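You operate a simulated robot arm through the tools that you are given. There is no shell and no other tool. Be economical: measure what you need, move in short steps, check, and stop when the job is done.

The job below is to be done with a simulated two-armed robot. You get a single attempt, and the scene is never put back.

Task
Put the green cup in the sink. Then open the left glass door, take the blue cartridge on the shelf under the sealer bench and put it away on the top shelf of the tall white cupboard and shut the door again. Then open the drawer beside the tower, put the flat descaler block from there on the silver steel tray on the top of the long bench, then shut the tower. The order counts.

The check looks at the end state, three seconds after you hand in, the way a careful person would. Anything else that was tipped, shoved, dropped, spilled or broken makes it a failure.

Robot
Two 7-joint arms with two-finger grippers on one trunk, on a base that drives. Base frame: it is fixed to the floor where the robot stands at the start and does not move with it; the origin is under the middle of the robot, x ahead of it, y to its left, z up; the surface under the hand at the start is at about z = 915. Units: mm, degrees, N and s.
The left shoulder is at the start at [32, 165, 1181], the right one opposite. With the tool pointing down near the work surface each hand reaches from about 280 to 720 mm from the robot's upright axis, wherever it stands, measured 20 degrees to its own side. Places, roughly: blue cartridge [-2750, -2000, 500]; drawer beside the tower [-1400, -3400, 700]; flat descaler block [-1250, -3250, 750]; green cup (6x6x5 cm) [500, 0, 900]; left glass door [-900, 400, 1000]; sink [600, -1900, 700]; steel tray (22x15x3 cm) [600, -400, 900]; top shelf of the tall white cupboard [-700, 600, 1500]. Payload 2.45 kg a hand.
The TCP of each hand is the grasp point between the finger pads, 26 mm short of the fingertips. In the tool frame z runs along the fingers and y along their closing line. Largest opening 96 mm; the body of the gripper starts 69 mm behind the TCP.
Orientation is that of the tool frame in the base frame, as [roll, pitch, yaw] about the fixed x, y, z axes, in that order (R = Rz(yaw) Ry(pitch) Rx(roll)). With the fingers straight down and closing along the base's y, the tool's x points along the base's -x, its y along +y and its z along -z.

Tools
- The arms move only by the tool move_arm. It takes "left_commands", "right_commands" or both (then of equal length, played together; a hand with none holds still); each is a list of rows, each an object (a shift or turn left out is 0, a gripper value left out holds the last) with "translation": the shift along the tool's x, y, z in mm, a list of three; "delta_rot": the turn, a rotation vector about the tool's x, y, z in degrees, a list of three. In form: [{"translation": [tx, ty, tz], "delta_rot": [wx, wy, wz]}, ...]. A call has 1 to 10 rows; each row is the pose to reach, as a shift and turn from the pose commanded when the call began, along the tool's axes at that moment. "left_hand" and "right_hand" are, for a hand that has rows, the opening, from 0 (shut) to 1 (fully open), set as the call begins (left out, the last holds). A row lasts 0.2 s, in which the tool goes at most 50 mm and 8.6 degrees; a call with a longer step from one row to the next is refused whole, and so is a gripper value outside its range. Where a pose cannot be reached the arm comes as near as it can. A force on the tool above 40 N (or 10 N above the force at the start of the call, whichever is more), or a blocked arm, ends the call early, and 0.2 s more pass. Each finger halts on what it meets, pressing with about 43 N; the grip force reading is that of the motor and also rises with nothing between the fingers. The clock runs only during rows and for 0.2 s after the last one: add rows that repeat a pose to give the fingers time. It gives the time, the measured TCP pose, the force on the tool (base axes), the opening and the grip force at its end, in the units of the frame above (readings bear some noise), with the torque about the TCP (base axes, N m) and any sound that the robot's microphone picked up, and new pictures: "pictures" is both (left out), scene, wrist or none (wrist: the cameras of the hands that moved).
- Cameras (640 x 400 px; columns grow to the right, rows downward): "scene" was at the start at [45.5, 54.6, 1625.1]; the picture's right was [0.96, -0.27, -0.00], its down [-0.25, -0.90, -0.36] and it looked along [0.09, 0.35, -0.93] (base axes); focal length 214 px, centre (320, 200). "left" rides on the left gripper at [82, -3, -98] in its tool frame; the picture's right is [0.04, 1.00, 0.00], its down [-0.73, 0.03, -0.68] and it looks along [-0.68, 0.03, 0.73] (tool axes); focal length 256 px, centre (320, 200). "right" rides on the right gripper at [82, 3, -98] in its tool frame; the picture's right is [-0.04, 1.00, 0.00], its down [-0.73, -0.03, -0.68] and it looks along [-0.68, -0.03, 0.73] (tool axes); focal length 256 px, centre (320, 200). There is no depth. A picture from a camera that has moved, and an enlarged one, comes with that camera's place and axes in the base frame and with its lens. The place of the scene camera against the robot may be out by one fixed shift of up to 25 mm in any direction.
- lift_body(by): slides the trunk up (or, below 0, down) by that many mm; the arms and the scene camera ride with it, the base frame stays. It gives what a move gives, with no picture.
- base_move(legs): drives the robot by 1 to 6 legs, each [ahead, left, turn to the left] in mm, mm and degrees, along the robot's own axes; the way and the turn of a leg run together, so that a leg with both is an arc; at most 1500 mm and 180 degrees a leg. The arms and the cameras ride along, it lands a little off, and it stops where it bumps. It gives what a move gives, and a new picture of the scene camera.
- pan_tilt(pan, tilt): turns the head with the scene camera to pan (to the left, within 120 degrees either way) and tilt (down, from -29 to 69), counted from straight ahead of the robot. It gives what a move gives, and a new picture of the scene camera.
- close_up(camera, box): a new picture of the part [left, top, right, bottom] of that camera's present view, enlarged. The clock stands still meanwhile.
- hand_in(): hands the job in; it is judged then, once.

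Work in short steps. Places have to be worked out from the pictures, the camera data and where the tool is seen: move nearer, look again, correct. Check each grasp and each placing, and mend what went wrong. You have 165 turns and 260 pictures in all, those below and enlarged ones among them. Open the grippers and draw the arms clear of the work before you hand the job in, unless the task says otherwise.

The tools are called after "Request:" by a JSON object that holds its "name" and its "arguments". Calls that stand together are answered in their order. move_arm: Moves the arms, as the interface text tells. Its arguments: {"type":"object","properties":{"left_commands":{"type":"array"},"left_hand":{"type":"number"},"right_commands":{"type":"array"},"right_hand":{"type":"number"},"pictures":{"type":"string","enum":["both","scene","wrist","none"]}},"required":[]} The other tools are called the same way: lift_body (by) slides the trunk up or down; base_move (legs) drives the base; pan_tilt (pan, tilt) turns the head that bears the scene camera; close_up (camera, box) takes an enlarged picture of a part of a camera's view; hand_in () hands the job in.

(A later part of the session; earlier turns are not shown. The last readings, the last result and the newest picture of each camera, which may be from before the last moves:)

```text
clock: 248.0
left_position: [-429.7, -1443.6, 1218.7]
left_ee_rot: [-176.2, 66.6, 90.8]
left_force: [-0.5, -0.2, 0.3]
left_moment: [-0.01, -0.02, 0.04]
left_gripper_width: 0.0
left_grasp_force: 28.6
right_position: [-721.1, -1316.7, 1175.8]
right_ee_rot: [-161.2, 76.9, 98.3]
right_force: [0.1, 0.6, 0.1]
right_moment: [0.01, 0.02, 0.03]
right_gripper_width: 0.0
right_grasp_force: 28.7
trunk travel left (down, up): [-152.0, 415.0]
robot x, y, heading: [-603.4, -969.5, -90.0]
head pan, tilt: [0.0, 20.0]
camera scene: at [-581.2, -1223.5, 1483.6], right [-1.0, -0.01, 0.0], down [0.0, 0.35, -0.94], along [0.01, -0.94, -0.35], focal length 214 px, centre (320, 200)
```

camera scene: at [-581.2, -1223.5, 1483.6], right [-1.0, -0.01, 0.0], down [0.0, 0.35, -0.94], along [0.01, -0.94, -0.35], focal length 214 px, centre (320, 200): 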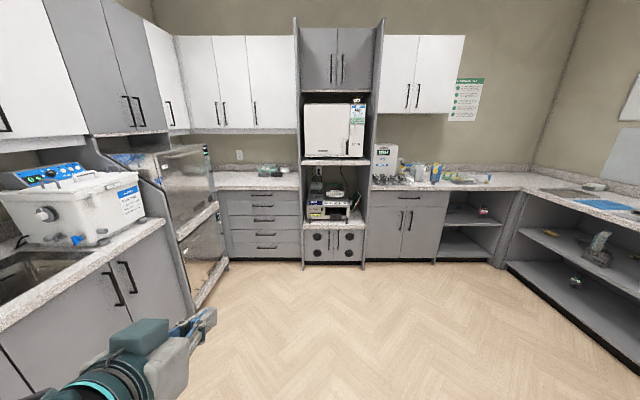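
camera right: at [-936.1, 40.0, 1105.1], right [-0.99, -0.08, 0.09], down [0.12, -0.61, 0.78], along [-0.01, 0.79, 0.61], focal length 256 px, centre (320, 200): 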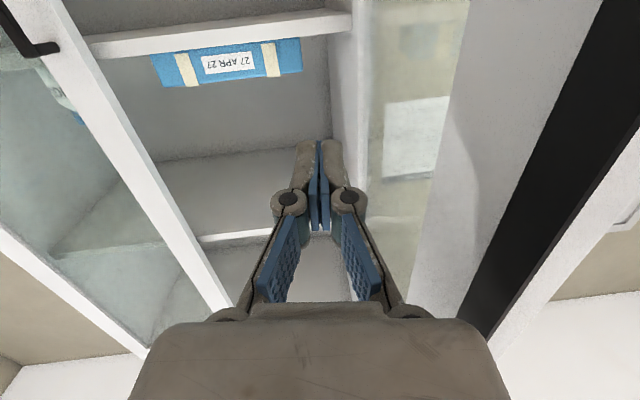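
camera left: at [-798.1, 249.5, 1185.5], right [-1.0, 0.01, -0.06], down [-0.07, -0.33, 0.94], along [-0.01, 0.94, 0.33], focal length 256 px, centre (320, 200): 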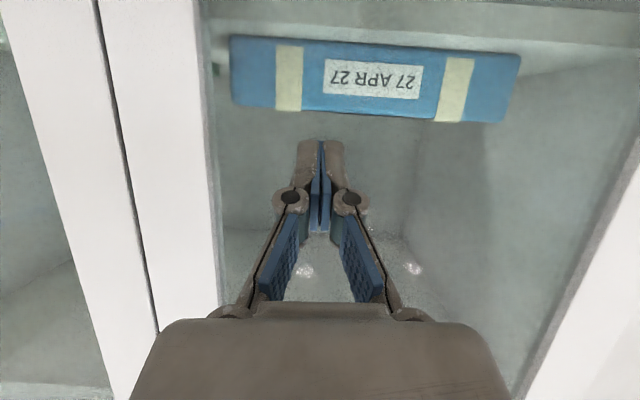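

The drawer in question is the one just right of the tower (handle near px 408,198). I drive up in front of it.

Request:
{"name": "base_move", "arguments": {"legs": [[1000, -550, 0], [150, -100, 0]]}}

Request:
{"name": "pan_tilt", "arguments": {"pan": 0, "tilt": 30}}

Request:
{"name": "close_up", "arguments": {"camera": "scene", "box": [130, 40, 450, 240]}}

```text
clock: 254.9
left_position: [-1043.0, -2589.8, 1217.7]
left_ee_rot: [-176.1, 66.7, 92.6]
left_force: [0.0, -0.5, 0.5]
left_moment: [-0.01, 0.02, -0.02]
left_gripper_width: 0.0
left_grasp_force: 28.9
right_position: [-1339.3, -2471.2, 1175.0]
right_ee_rot: [-160.9, 76.9, 100.3]
right_force: [-0.1, -0.6, -0.5]
right_moment: [0.0, -0.02, 0.02]
right_gripper_width: 0.2
right_grasp_force: 28.5
trunk travel left (down, up): [-152.0, 415.0]
robot x, y, heading: [-1233.2, -2122.2, -87.5]
head pan, tilt: [0.0, 20.0]
camera scene: at [-1198.0, -2374.8, 1483.7], right [-1.0, -0.04, 0.0], down [-0.02, 0.35, -0.94], along [0.03, -0.94, -0.35], focal length 214 px, centre (320, 200)
```

scene: 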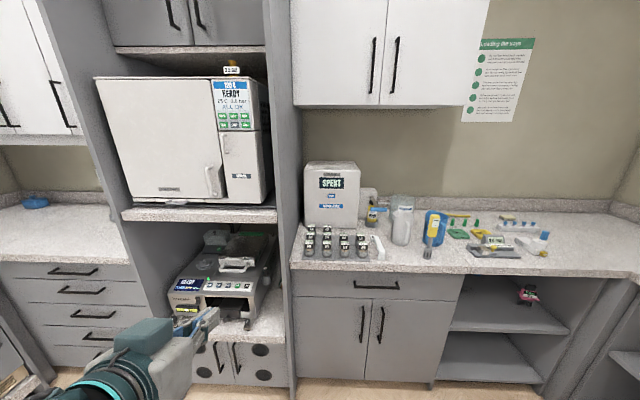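

```text
clock: 255.6
left_position: [-1040.0, -2586.0, 1220.2]
left_ee_rot: [-175.9, 66.9, 93.0]
left_force: [0.5, 0.3, -0.5]
left_moment: [0.01, 0.04, 0.0]
left_gripper_width: 0.1
left_grasp_force: 28.8
right_position: [-1335.4, -2468.8, 1176.2]
right_ee_rot: [-160.5, 77.1, 100.8]
right_force: [0.4, 0.2, 0.5]
right_moment: [0.0, 0.01, 0.0]
right_gripper_width: 0.0
right_grasp_force: 28.3
trunk travel left (down, up): [-152.0, 415.0]
robot x, y, heading: [-1230.2, -2122.1, -87.7]
head pan, tilt: [0.0, 30.0]
camera scene: at [-1192.8, -2371.9, 1467.6], right [-1.0, -0.04, 0.01], down [-0.03, 0.5, -0.86], along [0.03, -0.86, -0.5], focal length 214 px, centre (320, 200)
```

scene: 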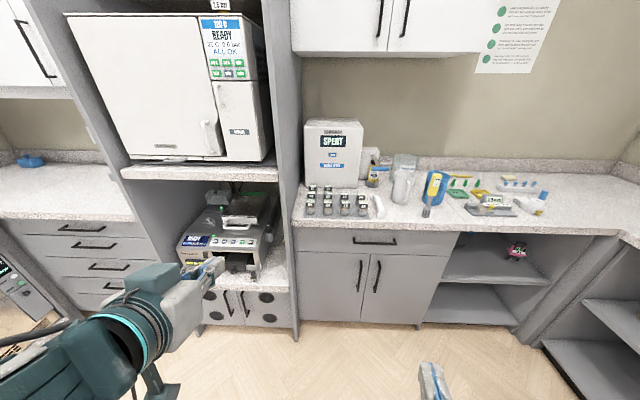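

```text
2.00 times, centred on (290, 140) of scene
camera zoom: at [-1192.8, -2371.9, 1467.6], right [-1.0, -0.04, 0.01], down [-0.03, 0.5, -0.86], along [0.03, -0.86, -0.5], focal length 429 px, centre (380, 320)
```

zoom: 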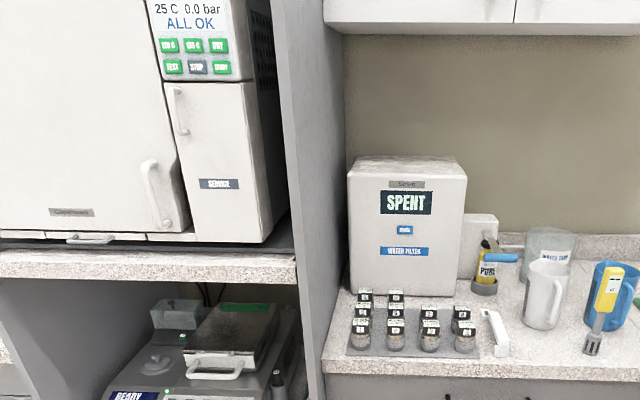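

Drawer handle: horizontal bar at about [−1310…−1506, −3095, 848]. I roll the right hand by ~85° so that its fingers close vertically, and pull the left hand back a little.

Request:
{"name": "move_arm", "arguments": {"right_commands": [{"delta_rot": [0, 0, 8.5]}, {"delta_rot": [0, 0, 17]}, {"delta_rot": [0, 0, 25.5]}, {"delta_rot": [0, 0, 34]}, {"delta_rot": [0, 0, 42.5]}, {"delta_rot": [0, 0, 51]}, {"delta_rot": [0, 0, 59.5]}, {"delta_rot": [0, 0, 68]}, {"delta_rot": [0, 0, 76.5]}, {"delta_rot": [0, 0, 85]}], "left_commands": [{"translation": [6, 0, -14]}, {"translation": [12, 0, -28]}, {"translation": [18, 0, -42]}, {"translation": [24, 0, -56]}, {"translation": [30, 0, -70]}, {"translation": [36, 0, -84]}, {"translation": [36, 0, -84]}, {"translation": [36, 0, -84]}, {"translation": [36, 0, -84]}, {"translation": [36, 0, -84]}], "right_hand": 0.5, "pictures": "both"}}

```text
clock: 257.8
left_position: [-1048.6, -2493.9, 1219.6]
left_ee_rot: [-176.8, 66.9, 92.0]
left_force: [-0.4, 0.1, -0.5]
left_moment: [0.01, 0.01, -0.01]
left_gripper_width: 0.0
left_grasp_force: 28.4
right_position: [-1346.7, -2467.7, 1176.4]
right_ee_rot: [102.3, 8.7, -7.4]
right_force: [0.2, -0.5, 0.4]
right_moment: [-0.05, 0.01, 0.01]
right_gripper_width: 47.9
right_grasp_force: 0.0
trunk travel left (down, up): [-152.0, 415.0]
robot x, y, heading: [-1234.7, -2121.1, -87.8]
head pan, tilt: [0.0, 30.0]
camera scene: at [-1206.2, -2371.6, 1467.7], right [-1.0, -0.04, 0.0], down [-0.02, 0.5, -0.86], along [0.03, -0.86, -0.5], focal length 214 px, centre (320, 200)
camera right: at [-1251.9, -2384.1, 1187.8], right [0.08, -0.23, 0.97], down [-0.62, 0.75, 0.23], along [-0.78, -0.62, -0.08], focal length 256 px, centre (320, 200)
camera left: at [-1052.1, -2371.1, 1183.3], right [1.0, 0.0, -0.06], down [0.05, 0.34, 0.94], along [0.02, -0.94, 0.34], focal length 256 px, centre (320, 200)
```

scene: 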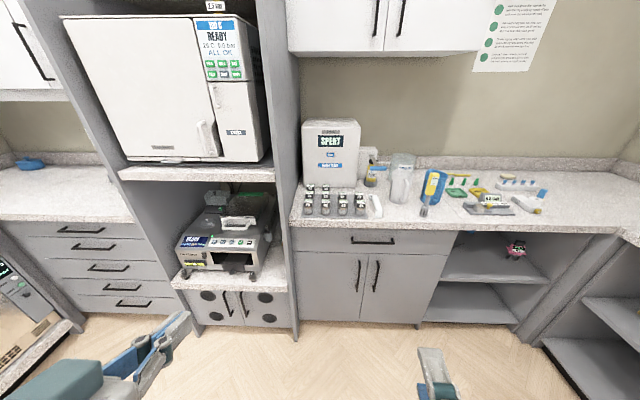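
right: 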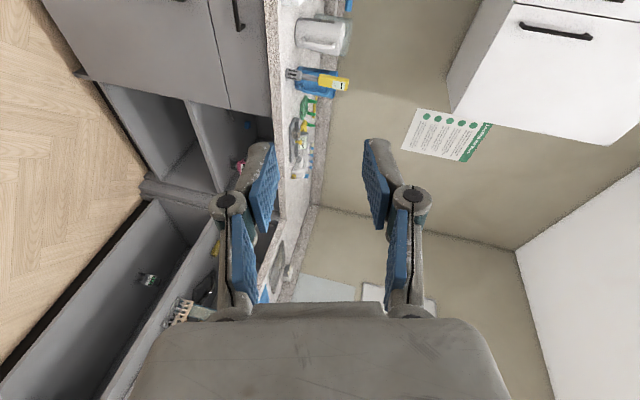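
left: 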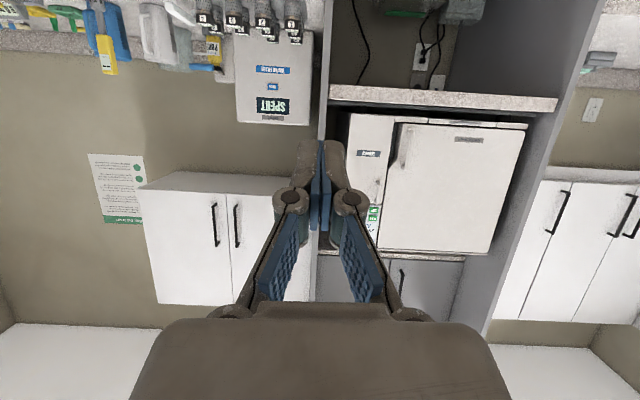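

The hand is rolled well. I level it and lower it toward the handle's height, then drive 380 mm ahead.

Request:
{"name": "move_arm", "arguments": {"right_commands": [{"translation": [-2, -38, 9], "delta_rot": [-3, 2, 0]}, {"translation": [-4, -76, 18], "delta_rot": [-6, 4, 0]}, {"translation": [-7, -114, 28], "delta_rot": [-9, 6, 0]}, {"translation": [-9, -152, 37], "delta_rot": [-12, 8, 1]}, {"translation": [-12, -190, 47], "delta_rot": [-12, 9, 2]}, {"translation": [-14, -228, 56], "delta_rot": [-12, 9, 3]}, {"translation": [-14, -228, 56], "delta_rot": [-12, 9, 3]}], "pictures": "none"}}

Request:
{"name": "base_move", "arguments": {"legs": [[380, 0, -2]]}}

Request:
{"name": "close_up", "arguments": {"camera": "right", "box": [0, 0, 640, 400]}}

```text
clock: 259.4
left_position: [-1043.9, -2493.6, 1219.5]
left_ee_rot: [-176.3, 66.9, 92.6]
left_force: [1.0, -0.5, -1.1]
left_moment: [0.03, -0.01, 0.01]
left_gripper_width: 0.0
left_grasp_force: 28.7
right_position: [-1224.1, -2524.3, 910.8]
right_ee_rot: [91.4, 5.0, 1.2]
right_force: [0.3, -0.1, 0.0]
right_moment: [0.0, -0.02, 0.03]
right_gripper_width: 48.2
right_grasp_force: 0.0
right hand out of reach, approached as far as the arm can: row 1, 2, 3, 4, 5, 6, 7
trunk travel left (down, up): [-152.0, 415.0]
robot x, y, heading: [-1230.9, -2124.4, -87.8]
head pan, tilt: [0.0, 30.0]
```

```text
clock: 261.8
left_position: [-1048.2, -2873.7, 1220.1]
left_ee_rot: [-176.3, 66.9, 90.5]
left_force: [0.1, -0.4, 0.9]
left_moment: [-0.03, 0.04, -0.02]
left_gripper_width: 0.0
left_grasp_force: 28.5
right_position: [-1229.2, -2897.5, 910.7]
right_ee_rot: [91.4, 5.1, -0.9]
right_force: [0.1, -0.2, 0.8]
right_moment: [-0.02, 0.01, 0.02]
right_gripper_width: 48.0
right_grasp_force: 0.0
trunk travel left (down, up): [-152.0, 415.0]
robot x, y, heading: [-1225.0, -2497.7, -89.8]
head pan, tilt: [0.0, 30.0]
camera scene: at [-1198.7, -2745.4, 1467.6], right [-1.0, 0.0, 0.0], down [0.0, 0.5, -0.86], along [0.0, -0.86, -0.5], focal length 214 px, centre (320, 200)
```

scene: 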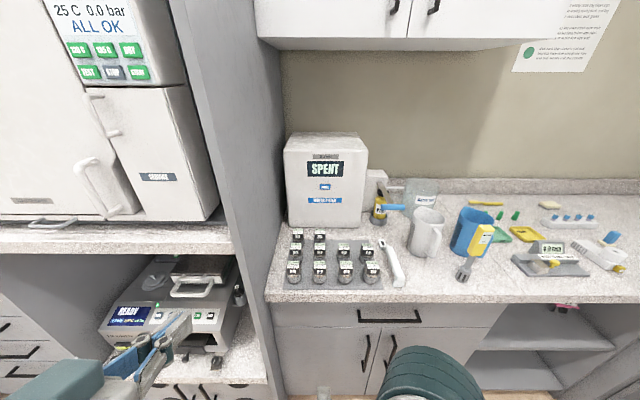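

```text
1.00 times, centred on (320, 200) of right (not enlarged: the box is as wide or as high as the picture)
camera zoom: at [-1148.3, -2799.6, 910.1], right [0.05, -0.03, 1.0], down [-0.72, 0.69, 0.05], along [-0.69, -0.72, 0.01], focal length 256 px, centre (320, 200)
```

zoom: 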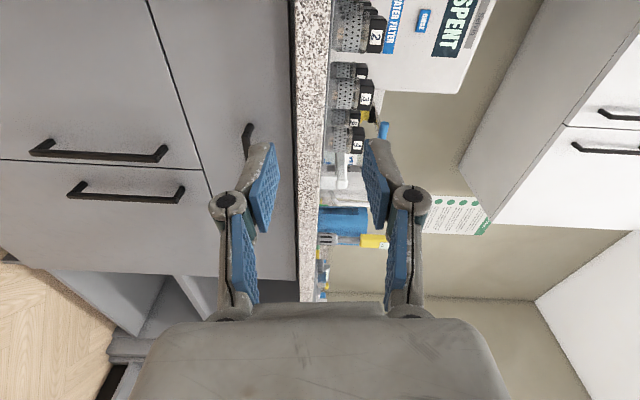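

Triangulated: handle bar at y≈−3145, z≈803, x −1335…−1500. I lower the trunk 100 mm and shift the base 150 mm right.

Request:
{"name": "lift_body", "arguments": {"by": -100}}

Request:
{"name": "base_move", "arguments": {"legs": [[0, -155, 0]]}}

Request:
{"name": "lift_body", "arguments": {"by": -5}}

Request:
{"name": "close_up", "arguments": {"camera": "right", "box": [0, 0, 640, 400]}}

```text
clock: 263.1
left_position: [-1052.1, -2867.7, 1123.0]
left_ee_rot: [-176.7, 67.2, 90.1]
left_force: [0.4, 0.3, 0.2]
left_moment: [0.03, 0.0, -0.01]
left_gripper_width: 0.0
left_grasp_force: 28.1
right_position: [-1232.0, -2911.7, 745.8]
right_ee_rot: [102.5, 4.9, -0.1]
right_force: [-0.4, 0.5, -0.5]
right_moment: [0.03, 0.0, -0.02]
right_gripper_width: 48.0
right_grasp_force: 0.0
trunk travel left (down, up): [-52.0, 515.0]
robot x, y, heading: [-1226.8, -2493.7, -89.9]
head pan, tilt: [0.0, 30.0]
```

```text
clock: 264.5
left_position: [-1204.0, -2870.4, 1120.2]
left_ee_rot: [-176.3, 67.1, 90.5]
left_force: [0.7, 1.4, 0.0]
left_moment: [0.03, 0.0, 0.02]
left_gripper_width: 0.0
left_grasp_force: 29.3
right_position: [-1385.0, -2914.3, 745.3]
right_ee_rot: [102.7, 5.1, 0.1]
right_force: [-0.1, -0.6, -0.1]
right_moment: [0.01, -0.04, 0.03]
right_gripper_width: 48.0
right_grasp_force: 0.1
trunk travel left (down, up): [-52.0, 515.0]
robot x, y, heading: [-1379.3, -2498.6, -89.9]
head pan, tilt: [0.0, 30.0]
camera scene: at [-1344.0, -2867.0, 1339.3], right [-1.0, 0.0, 0.01], down [-0.01, 0.5, -0.86], along [0.0, -0.86, -0.5], focal length 214 px, centre (320, 200)
```

scene: 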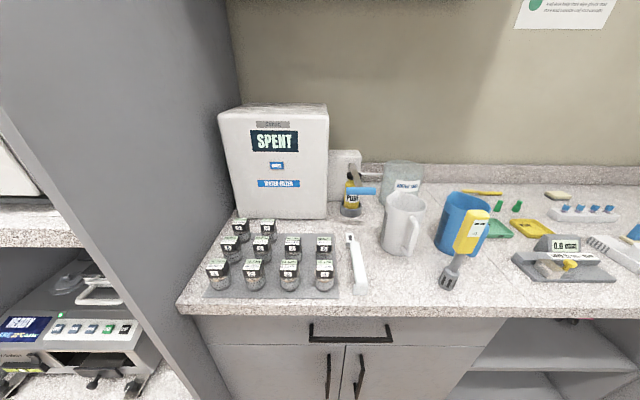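

```text
clock: 265.1
left_position: [-1197.9, -2865.2, 1117.3]
left_ee_rot: [-176.0, 67.4, 90.9]
left_force: [1.0, 0.4, 0.7]
left_moment: [0.03, 0.01, -0.05]
left_gripper_width: 0.0
left_grasp_force: 28.6
right_position: [-1378.3, -2910.4, 738.9]
right_ee_rot: [102.9, 5.1, 0.1]
right_force: [-0.3, 0.4, -0.5]
right_moment: [0.04, -0.01, -0.03]
right_gripper_width: 48.0
right_grasp_force: 0.1
trunk travel left (down, up): [-47.0, 520.0]
robot x, y, heading: [-1378.6, -2492.0, -89.5]
head pan, tilt: [0.0, 30.0]
```

```text
1.00 times, centred on (320, 200) of right (not enlarged: the box is as wide or as high as the picture)
camera zoom: at [-1297.7, -2814.4, 757.4], right [0.05, -0.23, 0.97], down [-0.72, 0.67, 0.19], along [-0.69, -0.71, -0.13], focal length 256 px, centre (320, 200)
```

zoom: 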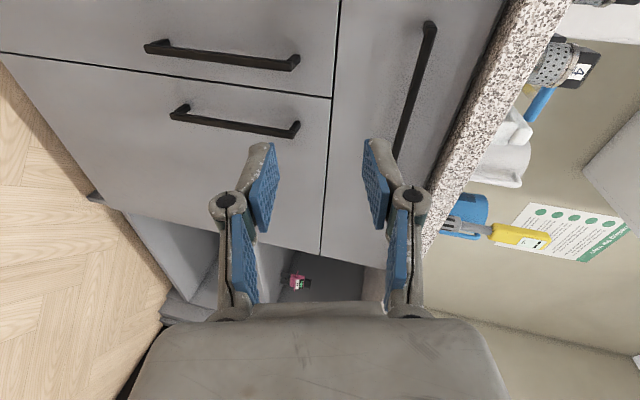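

Handle z≈800, y≈−3160. I level the hand and bring it up to the pre-grasp pose [−1400, −3060, 800], fingers half open.

Request:
{"name": "move_arm", "arguments": {"right_commands": [{"translation": [-5, 18, 26], "delta_rot": [-3, 0, 0]}, {"translation": [-10, 36, 52], "delta_rot": [-6, 0, 0]}, {"translation": [-16, 54, 78], "delta_rot": [-9, 0, 0]}, {"translation": [-22, 73, 105], "delta_rot": [-12.5, 0, 0]}, {"translation": [-27, 92, 133], "delta_rot": [-12.5, 0, 0]}, {"translation": [-27, 92, 133], "delta_rot": [-12.5, 0, 0]}], "right_hand": 0.6, "pictures": "wrist"}}

```text
clock: 266.5
left_position: [-1223.9, -2867.0, 1120.1]
left_ee_rot: [-178.7, 67.3, 88.2]
left_force: [0.6, 0.4, 1.2]
left_moment: [-0.01, -0.04, 0.02]
left_gripper_width: 0.3
left_grasp_force: 29.2
right_position: [-1420.3, -3063.5, 799.3]
right_ee_rot: [90.4, 4.4, -0.1]
right_force: [-0.3, -0.2, 0.5]
right_moment: [0.02, 0.01, -0.04]
right_gripper_width: 57.7
right_grasp_force: 0.1
trunk travel left (down, up): [-47.0, 520.0]
robot x, y, heading: [-1381.0, -2496.6, -90.0]
head pan, tilt: [0.0, 30.0]
camera right: at [-1339.9, -2963.7, 798.1], right [0.03, -0.01, 1.0], down [-0.73, 0.68, 0.03], along [-0.68, -0.73, 0.02], focal length 256 px, centre (320, 200)
```

right: 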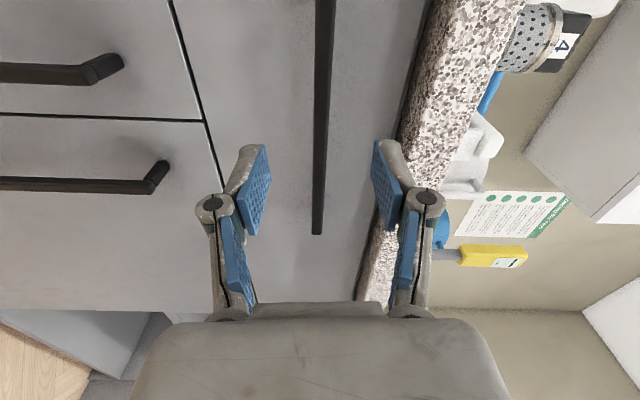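

The bar is centred between the fingers. I advance 75 mm slowly, watching force.

Request:
{"name": "move_arm", "arguments": {"right_commands": [{"translation": [0, 0, 15]}, {"translation": [0, 0, 30]}, {"translation": [0, 0, 45]}, {"translation": [0, 0, 60]}, {"translation": [0, 0, 70]}, {"translation": [0, 0, 75]}], "pictures": "wrist"}}

```text
clock: 267.9
left_position: [-1227.2, -2865.3, 1120.8]
left_ee_rot: [-179.2, 67.4, 87.9]
left_force: [-0.4, -0.6, -0.7]
left_moment: [-0.03, -0.01, 0.02]
left_gripper_width: 0.0
left_grasp_force: 28.5
right_position: [-1423.1, -3137.5, 799.9]
right_ee_rot: [90.5, 4.2, 0.0]
right_force: [-0.7, 0.7, 0.2]
right_moment: [-0.03, 0.02, 0.07]
right_gripper_width: 57.4
right_grasp_force: 0.1
trunk travel left (down, up): [-47.0, 520.0]
robot x, y, heading: [-1382.3, -2499.5, -89.7]
head pan, tilt: [0.0, 30.0]
camera right: at [-1343.0, -3038.0, 798.4], right [0.03, -0.01, 1.0], down [-0.73, 0.68, 0.03], along [-0.68, -0.73, 0.01], focal length 256 px, centre (320, 200)
```

right: 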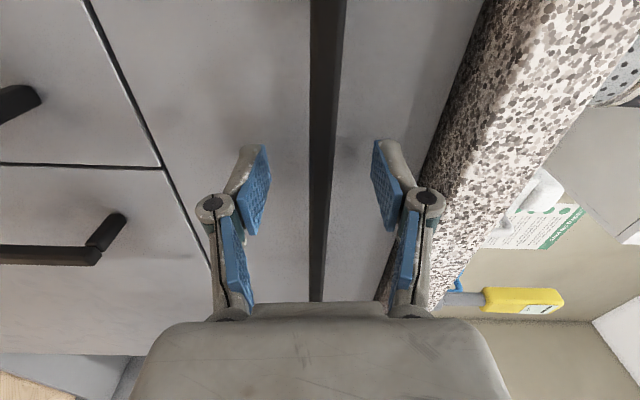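

Bar width growth says it is about at the grasp point now. I close the fingers.

Request:
{"name": "move_arm", "arguments": {"right_commands": [{}, {}, {}, {}], "right_hand": 0, "pictures": "wrist"}}

```text
clock: 268.9
left_position: [-1217.0, -2865.2, 1119.7]
left_ee_rot: [-178.1, 67.3, 88.9]
left_force: [0.2, -0.5, -0.5]
left_moment: [0.0, -0.02, -0.01]
left_gripper_width: 0.0
left_grasp_force: 28.5
right_position: [-1415.6, -3137.2, 799.5]
right_ee_rot: [90.6, 4.5, 0.1]
right_force: [-4.8, -1.8, 1.9]
right_moment: [-0.04, -0.93, 0.71]
right_gripper_width: 11.4
right_grasp_force: 38.2
trunk travel left (down, up): [-47.0, 520.0]
robot x, y, heading: [-1379.7, -2496.2, -89.9]
head pan, tilt: [0.0, 30.0]
camera right: at [-1335.5, -3037.7, 798.2], right [0.04, -0.01, 1.0], down [-0.73, 0.68, 0.03], along [-0.68, -0.73, 0.02], focal length 256 px, centre (320, 200)
```

right: 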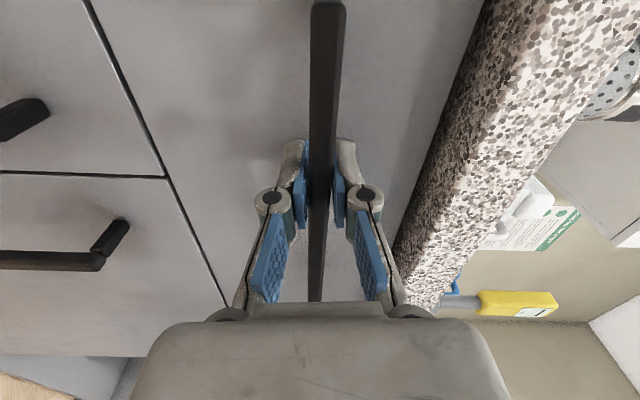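

The handle is gripped. I pull the drawer by driving the base back 250 mm.

Request:
{"name": "base_move", "arguments": {"legs": [[-60, 0, 0], [-200, 0, 0]]}}

Request:
{"name": "pan_tilt", "arguments": {"pan": 0, "tilt": 55}}

```text
clock: 271.1
left_position: [-1215.8, -2601.1, 1119.3]
left_ee_rot: [-177.6, 67.4, 88.9]
left_force: [-0.4, 0.3, 0.1]
left_moment: [0.0, -0.01, -0.01]
left_gripper_width: 0.1
left_grasp_force: 28.5
right_position: [-1415.6, -2871.9, 800.1]
right_ee_rot: [90.5, 4.6, 0.0]
right_force: [11.8, -1.0, 0.4]
right_moment: [-0.05, -1.01, 0.73]
right_gripper_width: 11.4
right_grasp_force: 38.2
trunk travel left (down, up): [-47.0, 520.0]
robot x, y, heading: [-1381.3, -2234.3, -90.1]
head pan, tilt: [0.0, 30.0]
camera scene: at [-1356.1, -2609.1, 1332.5], right [-1.0, 0.0, 0.0], down [0.0, 0.5, -0.86], along [0.0, -0.86, -0.5], focal length 214 px, centre (320, 200)
```

scene: 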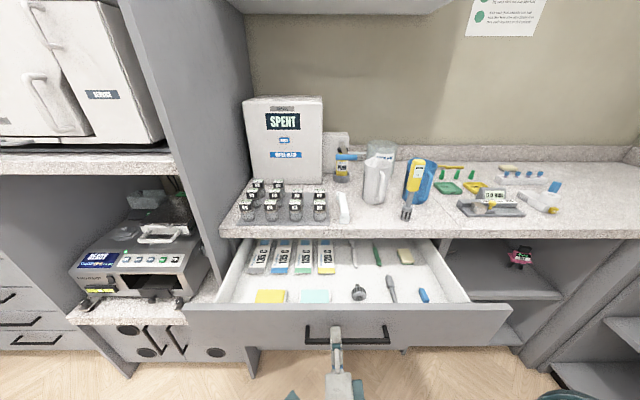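

```text
clock: 272.0
left_position: [-1218.0, -2598.6, 1119.1]
left_ee_rot: [-178.0, 67.4, 88.7]
left_force: [0.6, 0.0, 0.6]
left_moment: [-0.03, -0.02, 0.02]
left_gripper_width: 0.0
left_grasp_force: 29.1
right_position: [-1416.0, -2869.0, 798.8]
right_ee_rot: [90.6, 4.4, 0.2]
right_force: [13.6, 2.2, -21.2]
right_moment: [0.09, -0.98, 0.95]
right_gripper_width: 11.4
right_grasp_force: 38.6
trunk travel left (down, up): [-47.0, 520.0]
robot x, y, heading: [-1382.3, -2231.8, -90.2]
head pan, tilt: [0.0, 55.0]
camera scene: at [-1355.9, -2594.8, 1295.1], right [-1.0, 0.0, 0.0], down [0.0, 0.82, -0.57], along [0.0, -0.57, -0.82], focal length 214 px, centre (320, 200)
```

scene: 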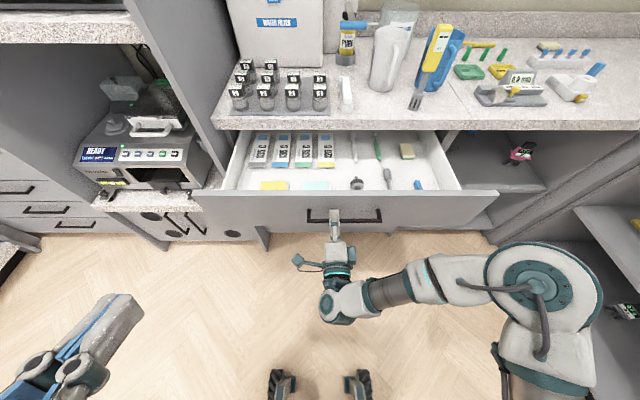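

The drawer is open ~265 mm. I zoom into it to identify the descaler block.

Request:
{"name": "close_up", "arguments": {"camera": "scene", "box": [210, 120, 480, 220]}}

Request:
{"name": "close_up", "arguments": {"camera": "scene", "box": [220, 125, 350, 200]}}

```text
2.37 times, centred on (345, 170) of scene
camera zoom: at [-1355.9, -2594.8, 1295.1], right [-1.0, 0.0, 0.0], down [0.0, 0.82, -0.57], along [0.0, -0.57, -0.82], focal length 508 px, centre (261, 271)
```

zoom: 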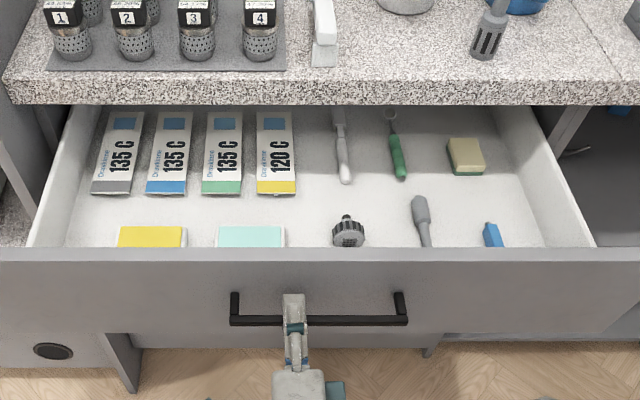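

```text
4.92 times, centred on (285, 162) of scene
camera zoom: at [-1355.9, -2594.8, 1295.1], right [-1.0, 0.0, 0.0], down [0.0, 0.82, -0.57], along [0.0, -0.57, -0.82], focal length 1056 px, centre (492, 385)
```

zoom: 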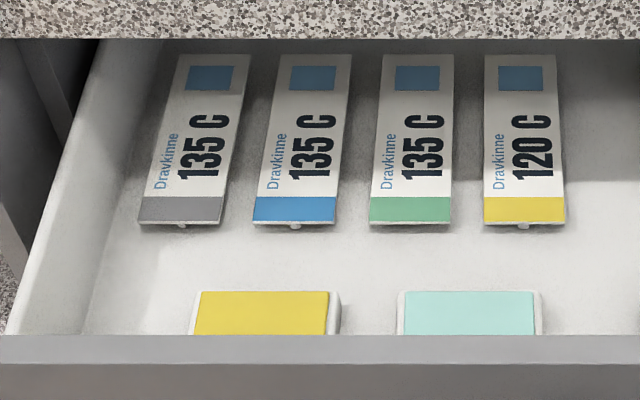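

Two flat blocks (yellow, turquoise) lie near the front; I need to read them. I release the handle, draw the hand back and raise the trunk to look down into the drawer.

Request:
{"name": "move_arm", "arguments": {"right_commands": [{}, {}, {"translation": [0, 0, -20]}, {"translation": [0, 0, -45]}, {"translation": [0, 0, -70]}], "right_hand": 0.6, "pictures": "none"}}

Request:
{"name": "lift_body", "arguments": {"by": 350}}

Request:
{"name": "pan_tilt", "arguments": {"pan": 0, "tilt": 60}}

Request:
{"name": "close_up", "arguments": {"camera": "scene", "box": [200, 60, 480, 260]}}

```text
clock: 273.2
left_position: [-1220.4, -2597.0, 1121.8]
left_ee_rot: [-178.3, 67.6, 88.4]
left_force: [0.4, 0.0, 0.4]
left_moment: [-0.03, -0.03, 0.01]
left_gripper_width: 0.0
left_grasp_force: 28.6
right_position: [-1417.4, -2799.9, 804.2]
right_ee_rot: [90.1, 4.3, 0.0]
right_force: [-0.2, 0.0, -0.7]
right_moment: [-0.01, -0.02, -0.03]
right_gripper_width: 57.6
right_grasp_force: 0.1
trunk travel left (down, up): [-47.0, 520.0]
robot x, y, heading: [-1378.7, -2232.0, -90.4]
head pan, tilt: [0.0, 55.0]
```

```text
clock: 276.6
left_position: [-1219.1, -2597.3, 1470.2]
left_ee_rot: [-178.2, 67.6, 88.5]
left_force: [0.2, 0.4, 0.1]
left_moment: [0.0, 0.02, -0.01]
left_gripper_width: 0.1
left_grasp_force: 28.2
right_position: [-1418.3, -2799.1, 1153.4]
right_ee_rot: [90.3, 4.4, -0.1]
right_force: [-0.4, -0.1, -0.3]
right_moment: [-0.01, 0.04, 0.0]
right_gripper_width: 57.8
right_grasp_force: 0.0
trunk travel left (down, up): [-397.0, 170.0]
robot x, y, heading: [-1381.0, -2234.1, -90.2]
head pan, tilt: [0.0, 55.0]
```

```text
clock: 277.2
left_position: [-1219.5, -2596.7, 1471.9]
left_ee_rot: [-178.2, 67.6, 88.5]
left_force: [0.1, -0.2, 0.5]
left_moment: [-0.01, 0.01, -0.02]
left_gripper_width: 0.0
left_grasp_force: 28.3
right_position: [-1416.9, -2798.5, 1153.3]
right_ee_rot: [90.4, 4.4, 0.0]
right_force: [-0.9, -0.5, 0.6]
right_moment: [0.02, 0.02, 0.02]
right_gripper_width: 57.6
right_grasp_force: 0.1
trunk travel left (down, up): [-397.0, 170.0]
robot x, y, heading: [-1380.1, -2229.9, -90.0]
head pan, tilt: [0.0, 60.0]
camera scene: at [-1358.6, -2301.4, 1681.3], right [-1.0, 0.0, 0.0], down [0.0, 0.87, -0.5], along [0.0, -0.5, -0.87], focal length 214 px, centre (320, 200)
```

scene: 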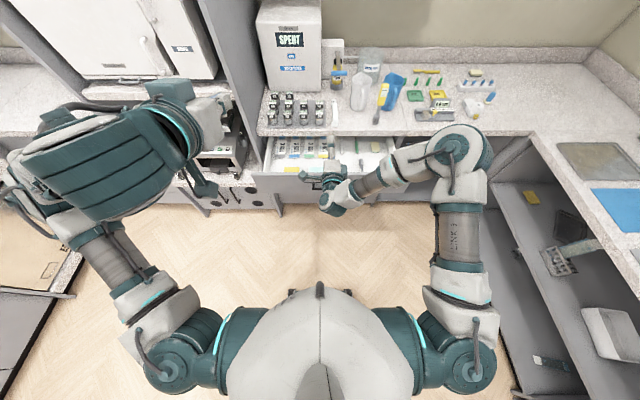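

```text
2.00 times, centred on (340, 160) of scene
camera zoom: at [-1358.6, -2301.4, 1681.3], right [-1.0, 0.0, 0.0], down [0.0, 0.87, -0.5], along [0.0, -0.5, -0.87], focal length 429 px, centre (280, 280)
```

zoom: 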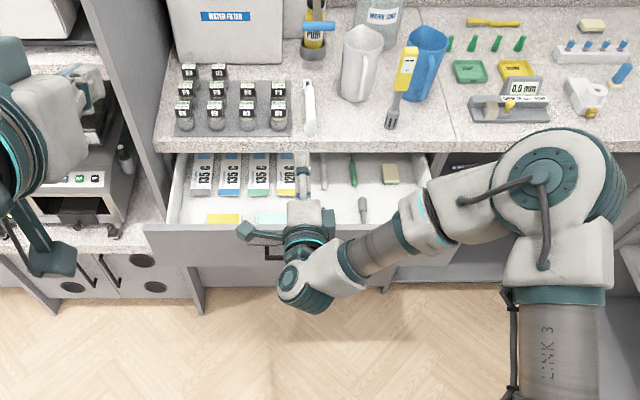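

I need a closer look. I drive 170 mm ahead and bring the left hand over the drawer pointing down, so its camera sees the blocks; the right hand stays high.

Request:
{"name": "base_move", "arguments": {"legs": [[170, 0, 0]]}}

Request:
{"name": "move_arm", "arguments": {"left_commands": [{"translation": [33, -5, 31], "delta_rot": [0, 6.7, 0]}, {"translation": [65, -10, 62], "delta_rot": [0, 13.4, 0]}, {"translation": [98, -15, 93], "delta_rot": [0, 20.1, 0]}, {"translation": [131, -20, 124], "delta_rot": [0, 26.8, 0]}, {"translation": [163, -26, 155], "delta_rot": [0, 33.5, 0]}, {"translation": [196, -31, 187], "delta_rot": [0, 40.2, 0]}, {"translation": [229, -36, 218], "delta_rot": [0, 46.9, 0]}, {"translation": [262, -41, 249], "delta_rot": [0, 53.6, 0]}, {"translation": [294, -46, 280], "delta_rot": [0, 60.3, 0]}, {"translation": [327, -51, 311], "delta_rot": [0, 67, 0]}], "left_hand": 0.9, "pictures": "wrist"}}

```text
clock: 278.7
left_position: [-1220.3, -2766.2, 1472.5]
left_ee_rot: [-178.2, 67.8, 88.4]
left_force: [-0.4, 0.3, -0.3]
left_moment: [-0.01, 0.0, 0.01]
left_gripper_width: 0.0
left_grasp_force: 27.8
right_position: [-1419.4, -2967.3, 1155.3]
right_ee_rot: [90.2, 4.4, -0.1]
right_force: [-0.6, 0.2, 0.1]
right_moment: [0.01, 0.01, 0.02]
right_gripper_width: 57.4
right_grasp_force: 0.1
trunk travel left (down, up): [-397.0, 170.0]
robot x, y, heading: [-1380.1, -2403.6, -90.4]
head pan, tilt: [0.0, 60.0]
camera scene: at [-1359.0, -2468.7, 1681.6], right [-1.0, 0.0, 0.0], down [0.0, 0.87, -0.5], along [0.0, -0.5, -0.87], focal length 214 px, centre (320, 200)
```

scene: 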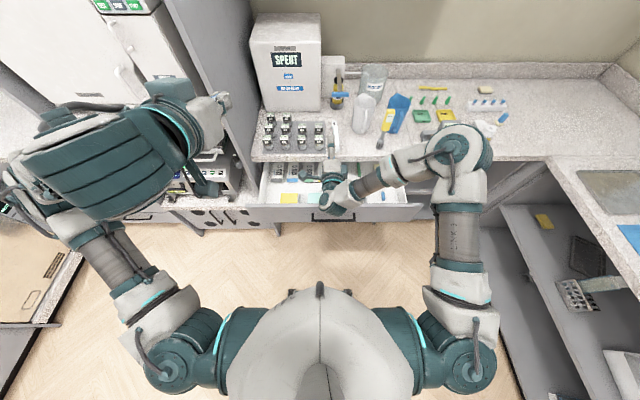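

```text
clock: 280.9
left_position: [-1286.7, -2931.3, 1050.8]
left_ee_rot: [-179.4, 0.6, 86.7]
left_force: [-0.1, 0.3, 0.6]
left_moment: [0.02, 0.03, -0.02]
left_gripper_width: 86.2
left_grasp_force: 0.1
right_position: [-1419.7, -2970.3, 1153.6]
right_ee_rot: [90.2, 4.2, -0.1]
right_force: [0.3, 1.1, -1.1]
right_moment: [-0.03, 0.0, 0.01]
right_gripper_width: 57.3
right_grasp_force: 0.1
trunk travel left (down, up): [-397.0, 170.0]
robot x, y, heading: [-1379.4, -2404.6, -90.0]
head pan, tilt: [0.0, 60.0]
camera left: at [-1285.3, -2847.3, 1148.1], right [1.0, -0.02, -0.01], down [-0.01, -0.73, 0.69], along [-0.02, -0.69, -0.73], focal length 256 px, centre (320, 200)
```

left: 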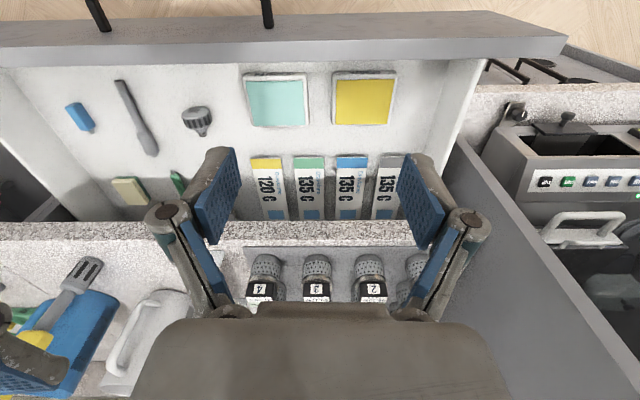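

Both blocks are in view; I enlarge them to see any marks.

Request:
{"name": "close_up", "arguments": {"camera": "left", "box": [220, 60, 420, 185]}}

```text
3.20 times, centred on (320, 122) of left
camera zoom: at [-1285.3, -2847.3, 1148.1], right [1.0, -0.02, -0.01], down [-0.01, -0.73, 0.69], along [-0.02, -0.69, -0.73], focal length 819 px, centre (320, 448)
```

zoom: 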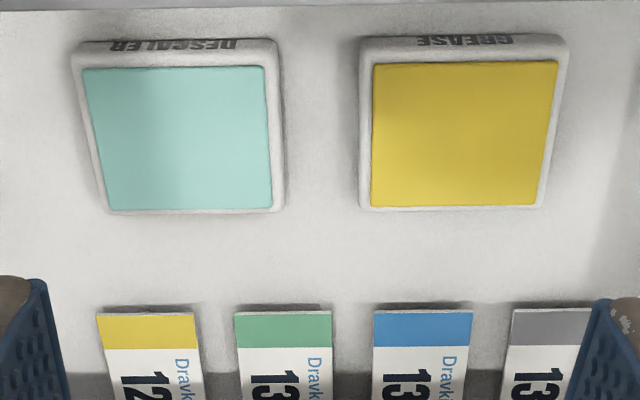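

The turquoise one is marked DESCALER (the yellow GREASE). Its centre is ≈[−1352, −3002], ~87 mm wide in x — just under the opening. I move the right hand out of the way, then centre the left hand and descend part way.

Request:
{"name": "move_arm", "arguments": {"right_commands": [{"translation": [-20, 0, -30]}, {"translation": [-45, 0, -65]}, {"translation": [-70, 0, -100]}, {"translation": [-95, 0, -135]}, {"translation": [-110, 0, -160]}, {"translation": [-110, 0, -160]}], "pictures": "none"}}

Request:
{"name": "move_arm", "arguments": {"left_commands": [{"translation": [-24, -20, 15]}, {"translation": [-48, -42, 40]}, {"translation": [-70, -66, 75]}, {"translation": [-70, -68, 115]}, {"translation": [-70, -68, 150]}, {"translation": [-70, -68, 170]}, {"translation": [-70, -68, 170]}], "left_hand": 1, "pictures": "wrist"}}

```text
clock: 282.3
left_position: [-1286.3, -2929.3, 1053.3]
left_ee_rot: [-179.4, 0.8, 86.7]
left_force: [0.1, -0.1, 0.2]
left_moment: [0.0, 0.01, 0.01]
left_gripper_width: 86.2
left_grasp_force: 0.2
right_position: [-1498.2, -2862.4, 1159.5]
right_ee_rot: [90.1, 4.2, -0.2]
right_force: [0.7, -1.0, -0.1]
right_moment: [-0.01, 0.03, 0.02]
right_gripper_width: 57.4
right_grasp_force: 0.1
right hand out of reach, approached as far as the arm can: row 4, 5, 6
trunk travel left (down, up): [-397.0, 170.0]
robot x, y, heading: [-1381.5, -2407.6, -90.4]
head pan, tilt: [0.0, 60.0]
```

```text
clock: 283.9
left_position: [-1361.9, -2995.7, 882.0]
left_ee_rot: [-179.3, 0.9, 86.6]
left_force: [-0.2, -0.7, -0.7]
left_moment: [-0.02, -0.02, 0.0]
left_gripper_width: 96.0
left_grasp_force: 0.2
right_position: [-1499.9, -2862.5, 1158.8]
right_ee_rot: [90.2, 4.3, -0.1]
right_force: [0.0, 0.4, -1.0]
right_moment: [0.05, 0.0, 0.0]
right_gripper_width: 57.8
right_grasp_force: 0.1
trunk travel left (down, up): [-397.0, 170.0]
robot x, y, heading: [-1381.2, -2404.9, -90.1]
head pan, tilt: [0.0, 60.0]
camera left: at [-1360.0, -2911.5, 979.6], right [1.0, -0.02, -0.01], down [-0.01, -0.73, 0.69], along [-0.02, -0.69, -0.73], focal length 256 px, centre (320, 200)
```

left: 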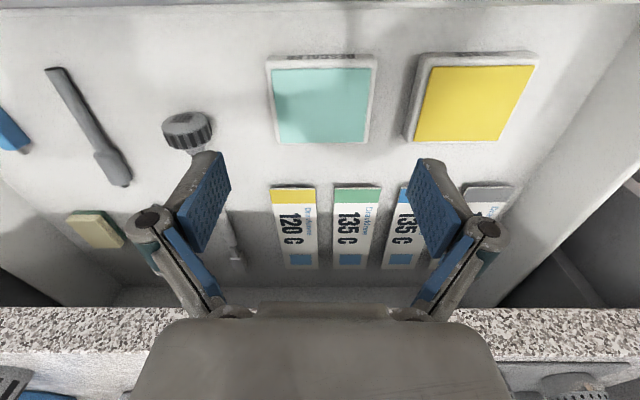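

I enlarge to measure the block exactly.

Request:
{"name": "close_up", "arguments": {"camera": "left", "box": [240, 40, 400, 160]}}

```text
3.33 times, centred on (320, 100) of left
camera zoom: at [-1360.0, -2911.5, 979.6], right [1.0, -0.02, -0.01], down [-0.01, -0.73, 0.69], along [-0.02, -0.69, -0.73], focal length 853 px, centre (320, 533)
```

zoom: 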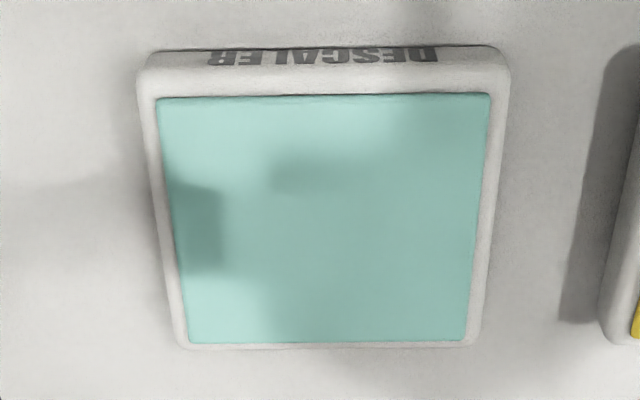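

The block measures roughly 90–96 × 78–82 mm (top z≈735), so I'll grip it across its shorter side (along y). I raise the hand a bit and yaw it by 90°.

Request:
{"name": "move_arm", "arguments": {"left_commands": [{"translation": [0, 5, -15], "delta_rot": [0, 0, 8.5]}, {"translation": [0, 10, -30], "delta_rot": [0, 0, 17]}, {"translation": [0, 10, -40], "delta_rot": [0, 0, 25.5]}, {"translation": [0, 10, -40], "delta_rot": [0, 0, 34]}, {"translation": [0, 10, -40], "delta_rot": [0, 0, 42.5]}, {"translation": [0, 10, -40], "delta_rot": [0, 0, 51]}, {"translation": [0, 10, -40], "delta_rot": [0, 0, 59.5]}, {"translation": [0, 10, -40], "delta_rot": [0, 0, 68]}, {"translation": [0, 10, -40], "delta_rot": [0, 0, 76.5]}, {"translation": [0, 10, -40], "delta_rot": [0, 0, 85]}], "pictures": "wrist"}}

```text
clock: 286.1
left_position: [-1352.5, -2995.8, 924.6]
left_ee_rot: [179.3, 0.6, 1.6]
left_force: [-0.6, 0.4, 0.3]
left_moment: [0.02, 0.01, 0.01]
left_gripper_width: 96.0
left_grasp_force: 0.1
right_position: [-1499.5, -2862.5, 1159.4]
right_ee_rot: [90.2, 4.3, -0.2]
right_force: [0.4, -0.7, 0.8]
right_moment: [0.0, 0.0, 0.02]
right_gripper_width: 57.5
right_grasp_force: 0.0
trunk travel left (down, up): [-397.0, 170.0]
robot x, y, heading: [-1383.5, -2404.2, -90.1]
head pan, tilt: [0.0, 60.0]
camera left: at [-1269.9, -2988.4, 1020.8], right [0.07, -1.0, 0.01], down [-0.72, -0.04, 0.69], along [-0.69, -0.05, -0.73], focal length 256 px, centre (320, 200)
```

left: 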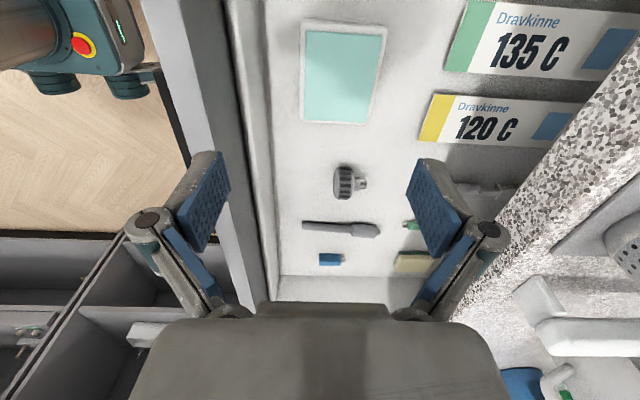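

Gripping along y is right, but the finger knuckle would touch the drawer front (only ~40 mm gap). I'll first nudge the block ~28 mm back: turn the hand back (slim side), close the fingers, and place them in the gap.

Request:
{"name": "move_arm", "arguments": {"left_commands": [{"delta_rot": [0, 0, -8.5]}, {"delta_rot": [0, 0, -17]}, {"translation": [0, 8, 0], "delta_rot": [0, 0, -25.5]}, {"translation": [0, -8, 0], "delta_rot": [0, 0, -34]}, {"translation": [0, -20, 0], "delta_rot": [0, 0, -42.5]}, {"translation": [0, -30, 0], "delta_rot": [0, 0, -51]}, {"translation": [0, -38, 0], "delta_rot": [0, 0, -59.5]}, {"translation": [0, -38, 0], "delta_rot": [0, 0, -68]}, {"translation": [0, -38, 0], "delta_rot": [0, 0, -76.5]}, {"translation": [0, -38, 0], "delta_rot": [0, 0, -85]}], "left_hand": 0, "pictures": "wrist"}}

```text
clock: 288.3
left_position: [-1351.2, -2957.8, 924.9]
left_ee_rot: [-179.4, 0.8, 86.9]
left_force: [0.2, -0.4, -0.4]
left_moment: [0.01, 0.0, 0.0]
left_gripper_width: 0.1
left_grasp_force: 28.8
right_position: [-1499.4, -2862.2, 1158.6]
right_ee_rot: [90.2, 4.3, -0.2]
right_force: [0.2, 0.2, 0.3]
right_moment: [0.05, -0.05, 0.0]
right_gripper_width: 57.6
right_grasp_force: 0.2
trunk travel left (down, up): [-397.0, 170.0]
robot x, y, heading: [-1377.7, -2402.5, -90.1]
head pan, tilt: [0.0, 60.0]
camera left: at [-1350.7, -2874.3, 1021.2], right [1.0, -0.01, -0.01], down [0.0, -0.73, 0.69], along [-0.02, -0.69, -0.73], focal length 256 px, centre (320, 200)
```

left: 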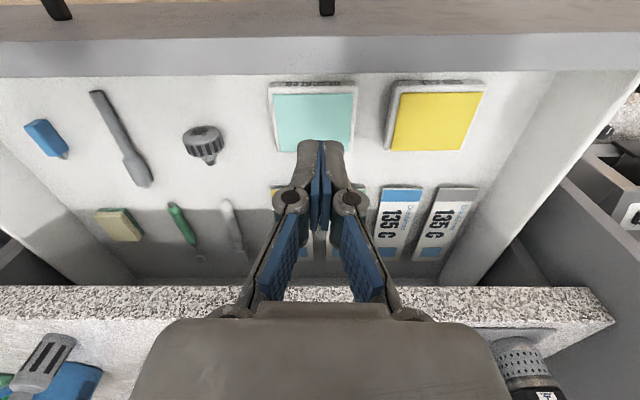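

The closed fingers are over the gap (block front y≈−2980, drawer front inner ≈−2932). I descend to z≈752 and then feel for the floor.

Request:
{"name": "move_arm", "arguments": {"left_commands": [{"translation": [0, 0, 35]}, {"translation": [0, 0, 75]}, {"translation": [0, 0, 115]}, {"translation": [0, 0, 145]}, {"translation": [0, 0, 165]}, {"translation": [0, 0, 172]}, {"translation": [0, 0, 172]}], "pictures": "wrist"}}

```text
clock: 289.9
left_position: [-1354.7, -2959.2, 753.5]
left_ee_rot: [-179.4, 1.0, 86.7]
left_force: [1.8, -0.3, 18.3]
left_moment: [1.16, 0.11, -0.09]
left_gripper_width: 0.2
left_grasp_force: 28.2
right_position: [-1500.3, -2860.5, 1159.6]
right_ee_rot: [90.1, 4.4, -0.2]
right_force: [0.4, -0.7, -0.4]
right_moment: [-0.01, -0.02, 0.01]
right_gripper_width: 57.5
right_grasp_force: 0.0
trunk travel left (down, up): [-397.0, 170.0]
robot x, y, heading: [-1375.2, -2401.6, -90.3]
head pan, tilt: [0.0, 60.0]
camera left: at [-1352.9, -2875.8, 850.5], right [1.0, -0.02, -0.01], down [0.0, -0.72, 0.69], along [-0.02, -0.69, -0.72], focal length 256 px, centre (320, 200)
```

left: 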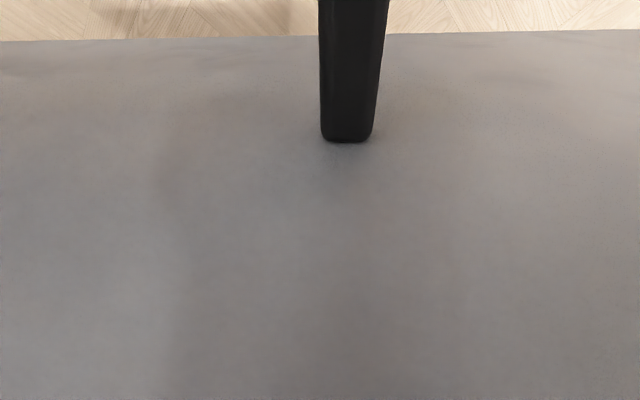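

Contact at TCP z≈753 seems to be the wrist camera on the drawer's front rim; the tips are at ≈727, likely low enough. I ease up 3 mm and push the block backward.

Request:
{"name": "move_arm", "arguments": {"left_commands": [{"translation": [0, 0, -2]}, {"translation": [-4, 0, -2]}, {"translation": [-10, 0, -2]}, {"translation": [-16, 0, -2]}, {"translation": [-22, 0, -2]}, {"translation": [-28, 0, -2]}, {"translation": [-34, 0, -2]}, {"translation": [-38, 0, -2]}], "pictures": "none"}}

Request:
{"name": "move_arm", "arguments": {"left_commands": [{"translation": [10, 0, -5]}, {"translation": [12, 0, -40]}, {"translation": [12, 0, -85]}, {"translation": [12, 0, -130]}, {"translation": [12, 0, -165]}], "pictures": "wrist"}}

```text
clock: 291.7
left_position: [-1355.2, -2999.4, 753.9]
left_ee_rot: [-179.4, 0.7, 86.7]
left_force: [4.2, -0.5, 7.5]
left_moment: [0.5, 0.44, -0.23]
left_gripper_width: 0.1
left_grasp_force: 28.2
right_position: [-1499.5, -2861.5, 1159.1]
right_ee_rot: [90.1, 4.2, -0.2]
right_force: [0.4, -0.3, -0.1]
right_moment: [0.0, 0.0, 0.01]
right_gripper_width: 57.8
right_grasp_force: 0.1
trunk travel left (down, up): [-397.0, 170.0]
robot x, y, heading: [-1381.0, -2405.1, -90.3]
head pan, tilt: [0.0, 60.0]
```

```text
clock: 292.9
left_position: [-1354.0, -2984.4, 917.4]
left_ee_rot: [-179.4, 0.7, 86.7]
left_force: [-0.2, -0.2, 0.6]
left_moment: [-0.03, 0.04, 0.0]
left_gripper_width: 0.0
left_grasp_force: 27.9
right_position: [-1498.8, -2862.3, 1159.4]
right_ee_rot: [90.1, 4.4, -0.2]
right_force: [0.8, 0.7, -0.4]
right_moment: [0.02, -0.02, -0.01]
right_gripper_width: 57.5
right_grasp_force: 0.1
trunk travel left (down, up): [-397.0, 170.0]
robot x, y, heading: [-1380.0, -2402.9, -90.1]
head pan, tilt: [0.0, 60.0]
camera left: at [-1352.4, -2901.9, 1013.5], right [1.0, -0.02, -0.01], down [-0.01, -0.73, 0.69], along [-0.02, -0.69, -0.73], focal length 256 px, centre (320, 200)
```

left: 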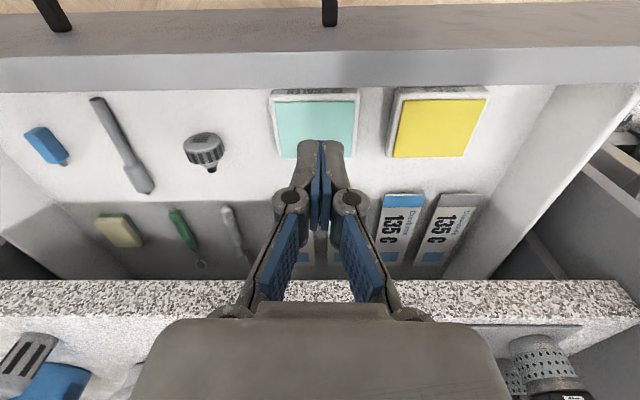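

The block didn't move; instead the drawer slid ~37 mm inward (its runners are easy). So I use that: hook the drawer's front rim from inside with the closed fingers and pull the drawer further out, giving room from the bench edge.

Request:
{"name": "move_arm", "arguments": {"left_commands": [{"translation": [0, 0, 40]}, {"translation": [0, 0, 80]}, {"translation": [0, 0, 115]}, {"translation": [0, 0, 125]}, {"translation": [10, 0, 125]}, {"translation": [22, 0, 125]}, {"translation": [36, 0, 125]}, {"translation": [52, 0, 125]}, {"translation": [70, 0, 125]}, {"translation": [88, 0, 125]}], "pictures": "none"}}

Request:
{"name": "move_arm", "arguments": {"left_commands": [{"translation": [-8, 0, 0]}, {"translation": [-12, 0, -40]}, {"translation": [-35, 0, -85]}, {"translation": [-65, 0, -130]}, {"translation": [-80, 0, -135]}, {"translation": [-80, 0, -135]}], "pictures": "wrist"}}

```text
clock: 295.1
left_position: [-1355.1, -2894.0, 791.5]
left_ee_rot: [-179.5, 0.9, 86.5]
left_force: [-9.2, 1.1, 16.6]
left_moment: [0.01, -1.04, 0.42]
left_gripper_width: 0.2
left_grasp_force: 28.4
right_position: [-1501.5, -2860.5, 1160.3]
right_ee_rot: [90.0, 4.1, -0.2]
right_force: [-0.4, 0.7, 0.5]
right_moment: [0.0, 0.0, -0.01]
right_gripper_width: 57.5
right_grasp_force: 0.0
trunk travel left (down, up): [-397.0, 170.0]
robot x, y, heading: [-1383.3, -2403.6, -90.5]
head pan, tilt: [0.0, 60.0]
```

```text
refused: row 3 steps farther than a row can; nothing moved
```

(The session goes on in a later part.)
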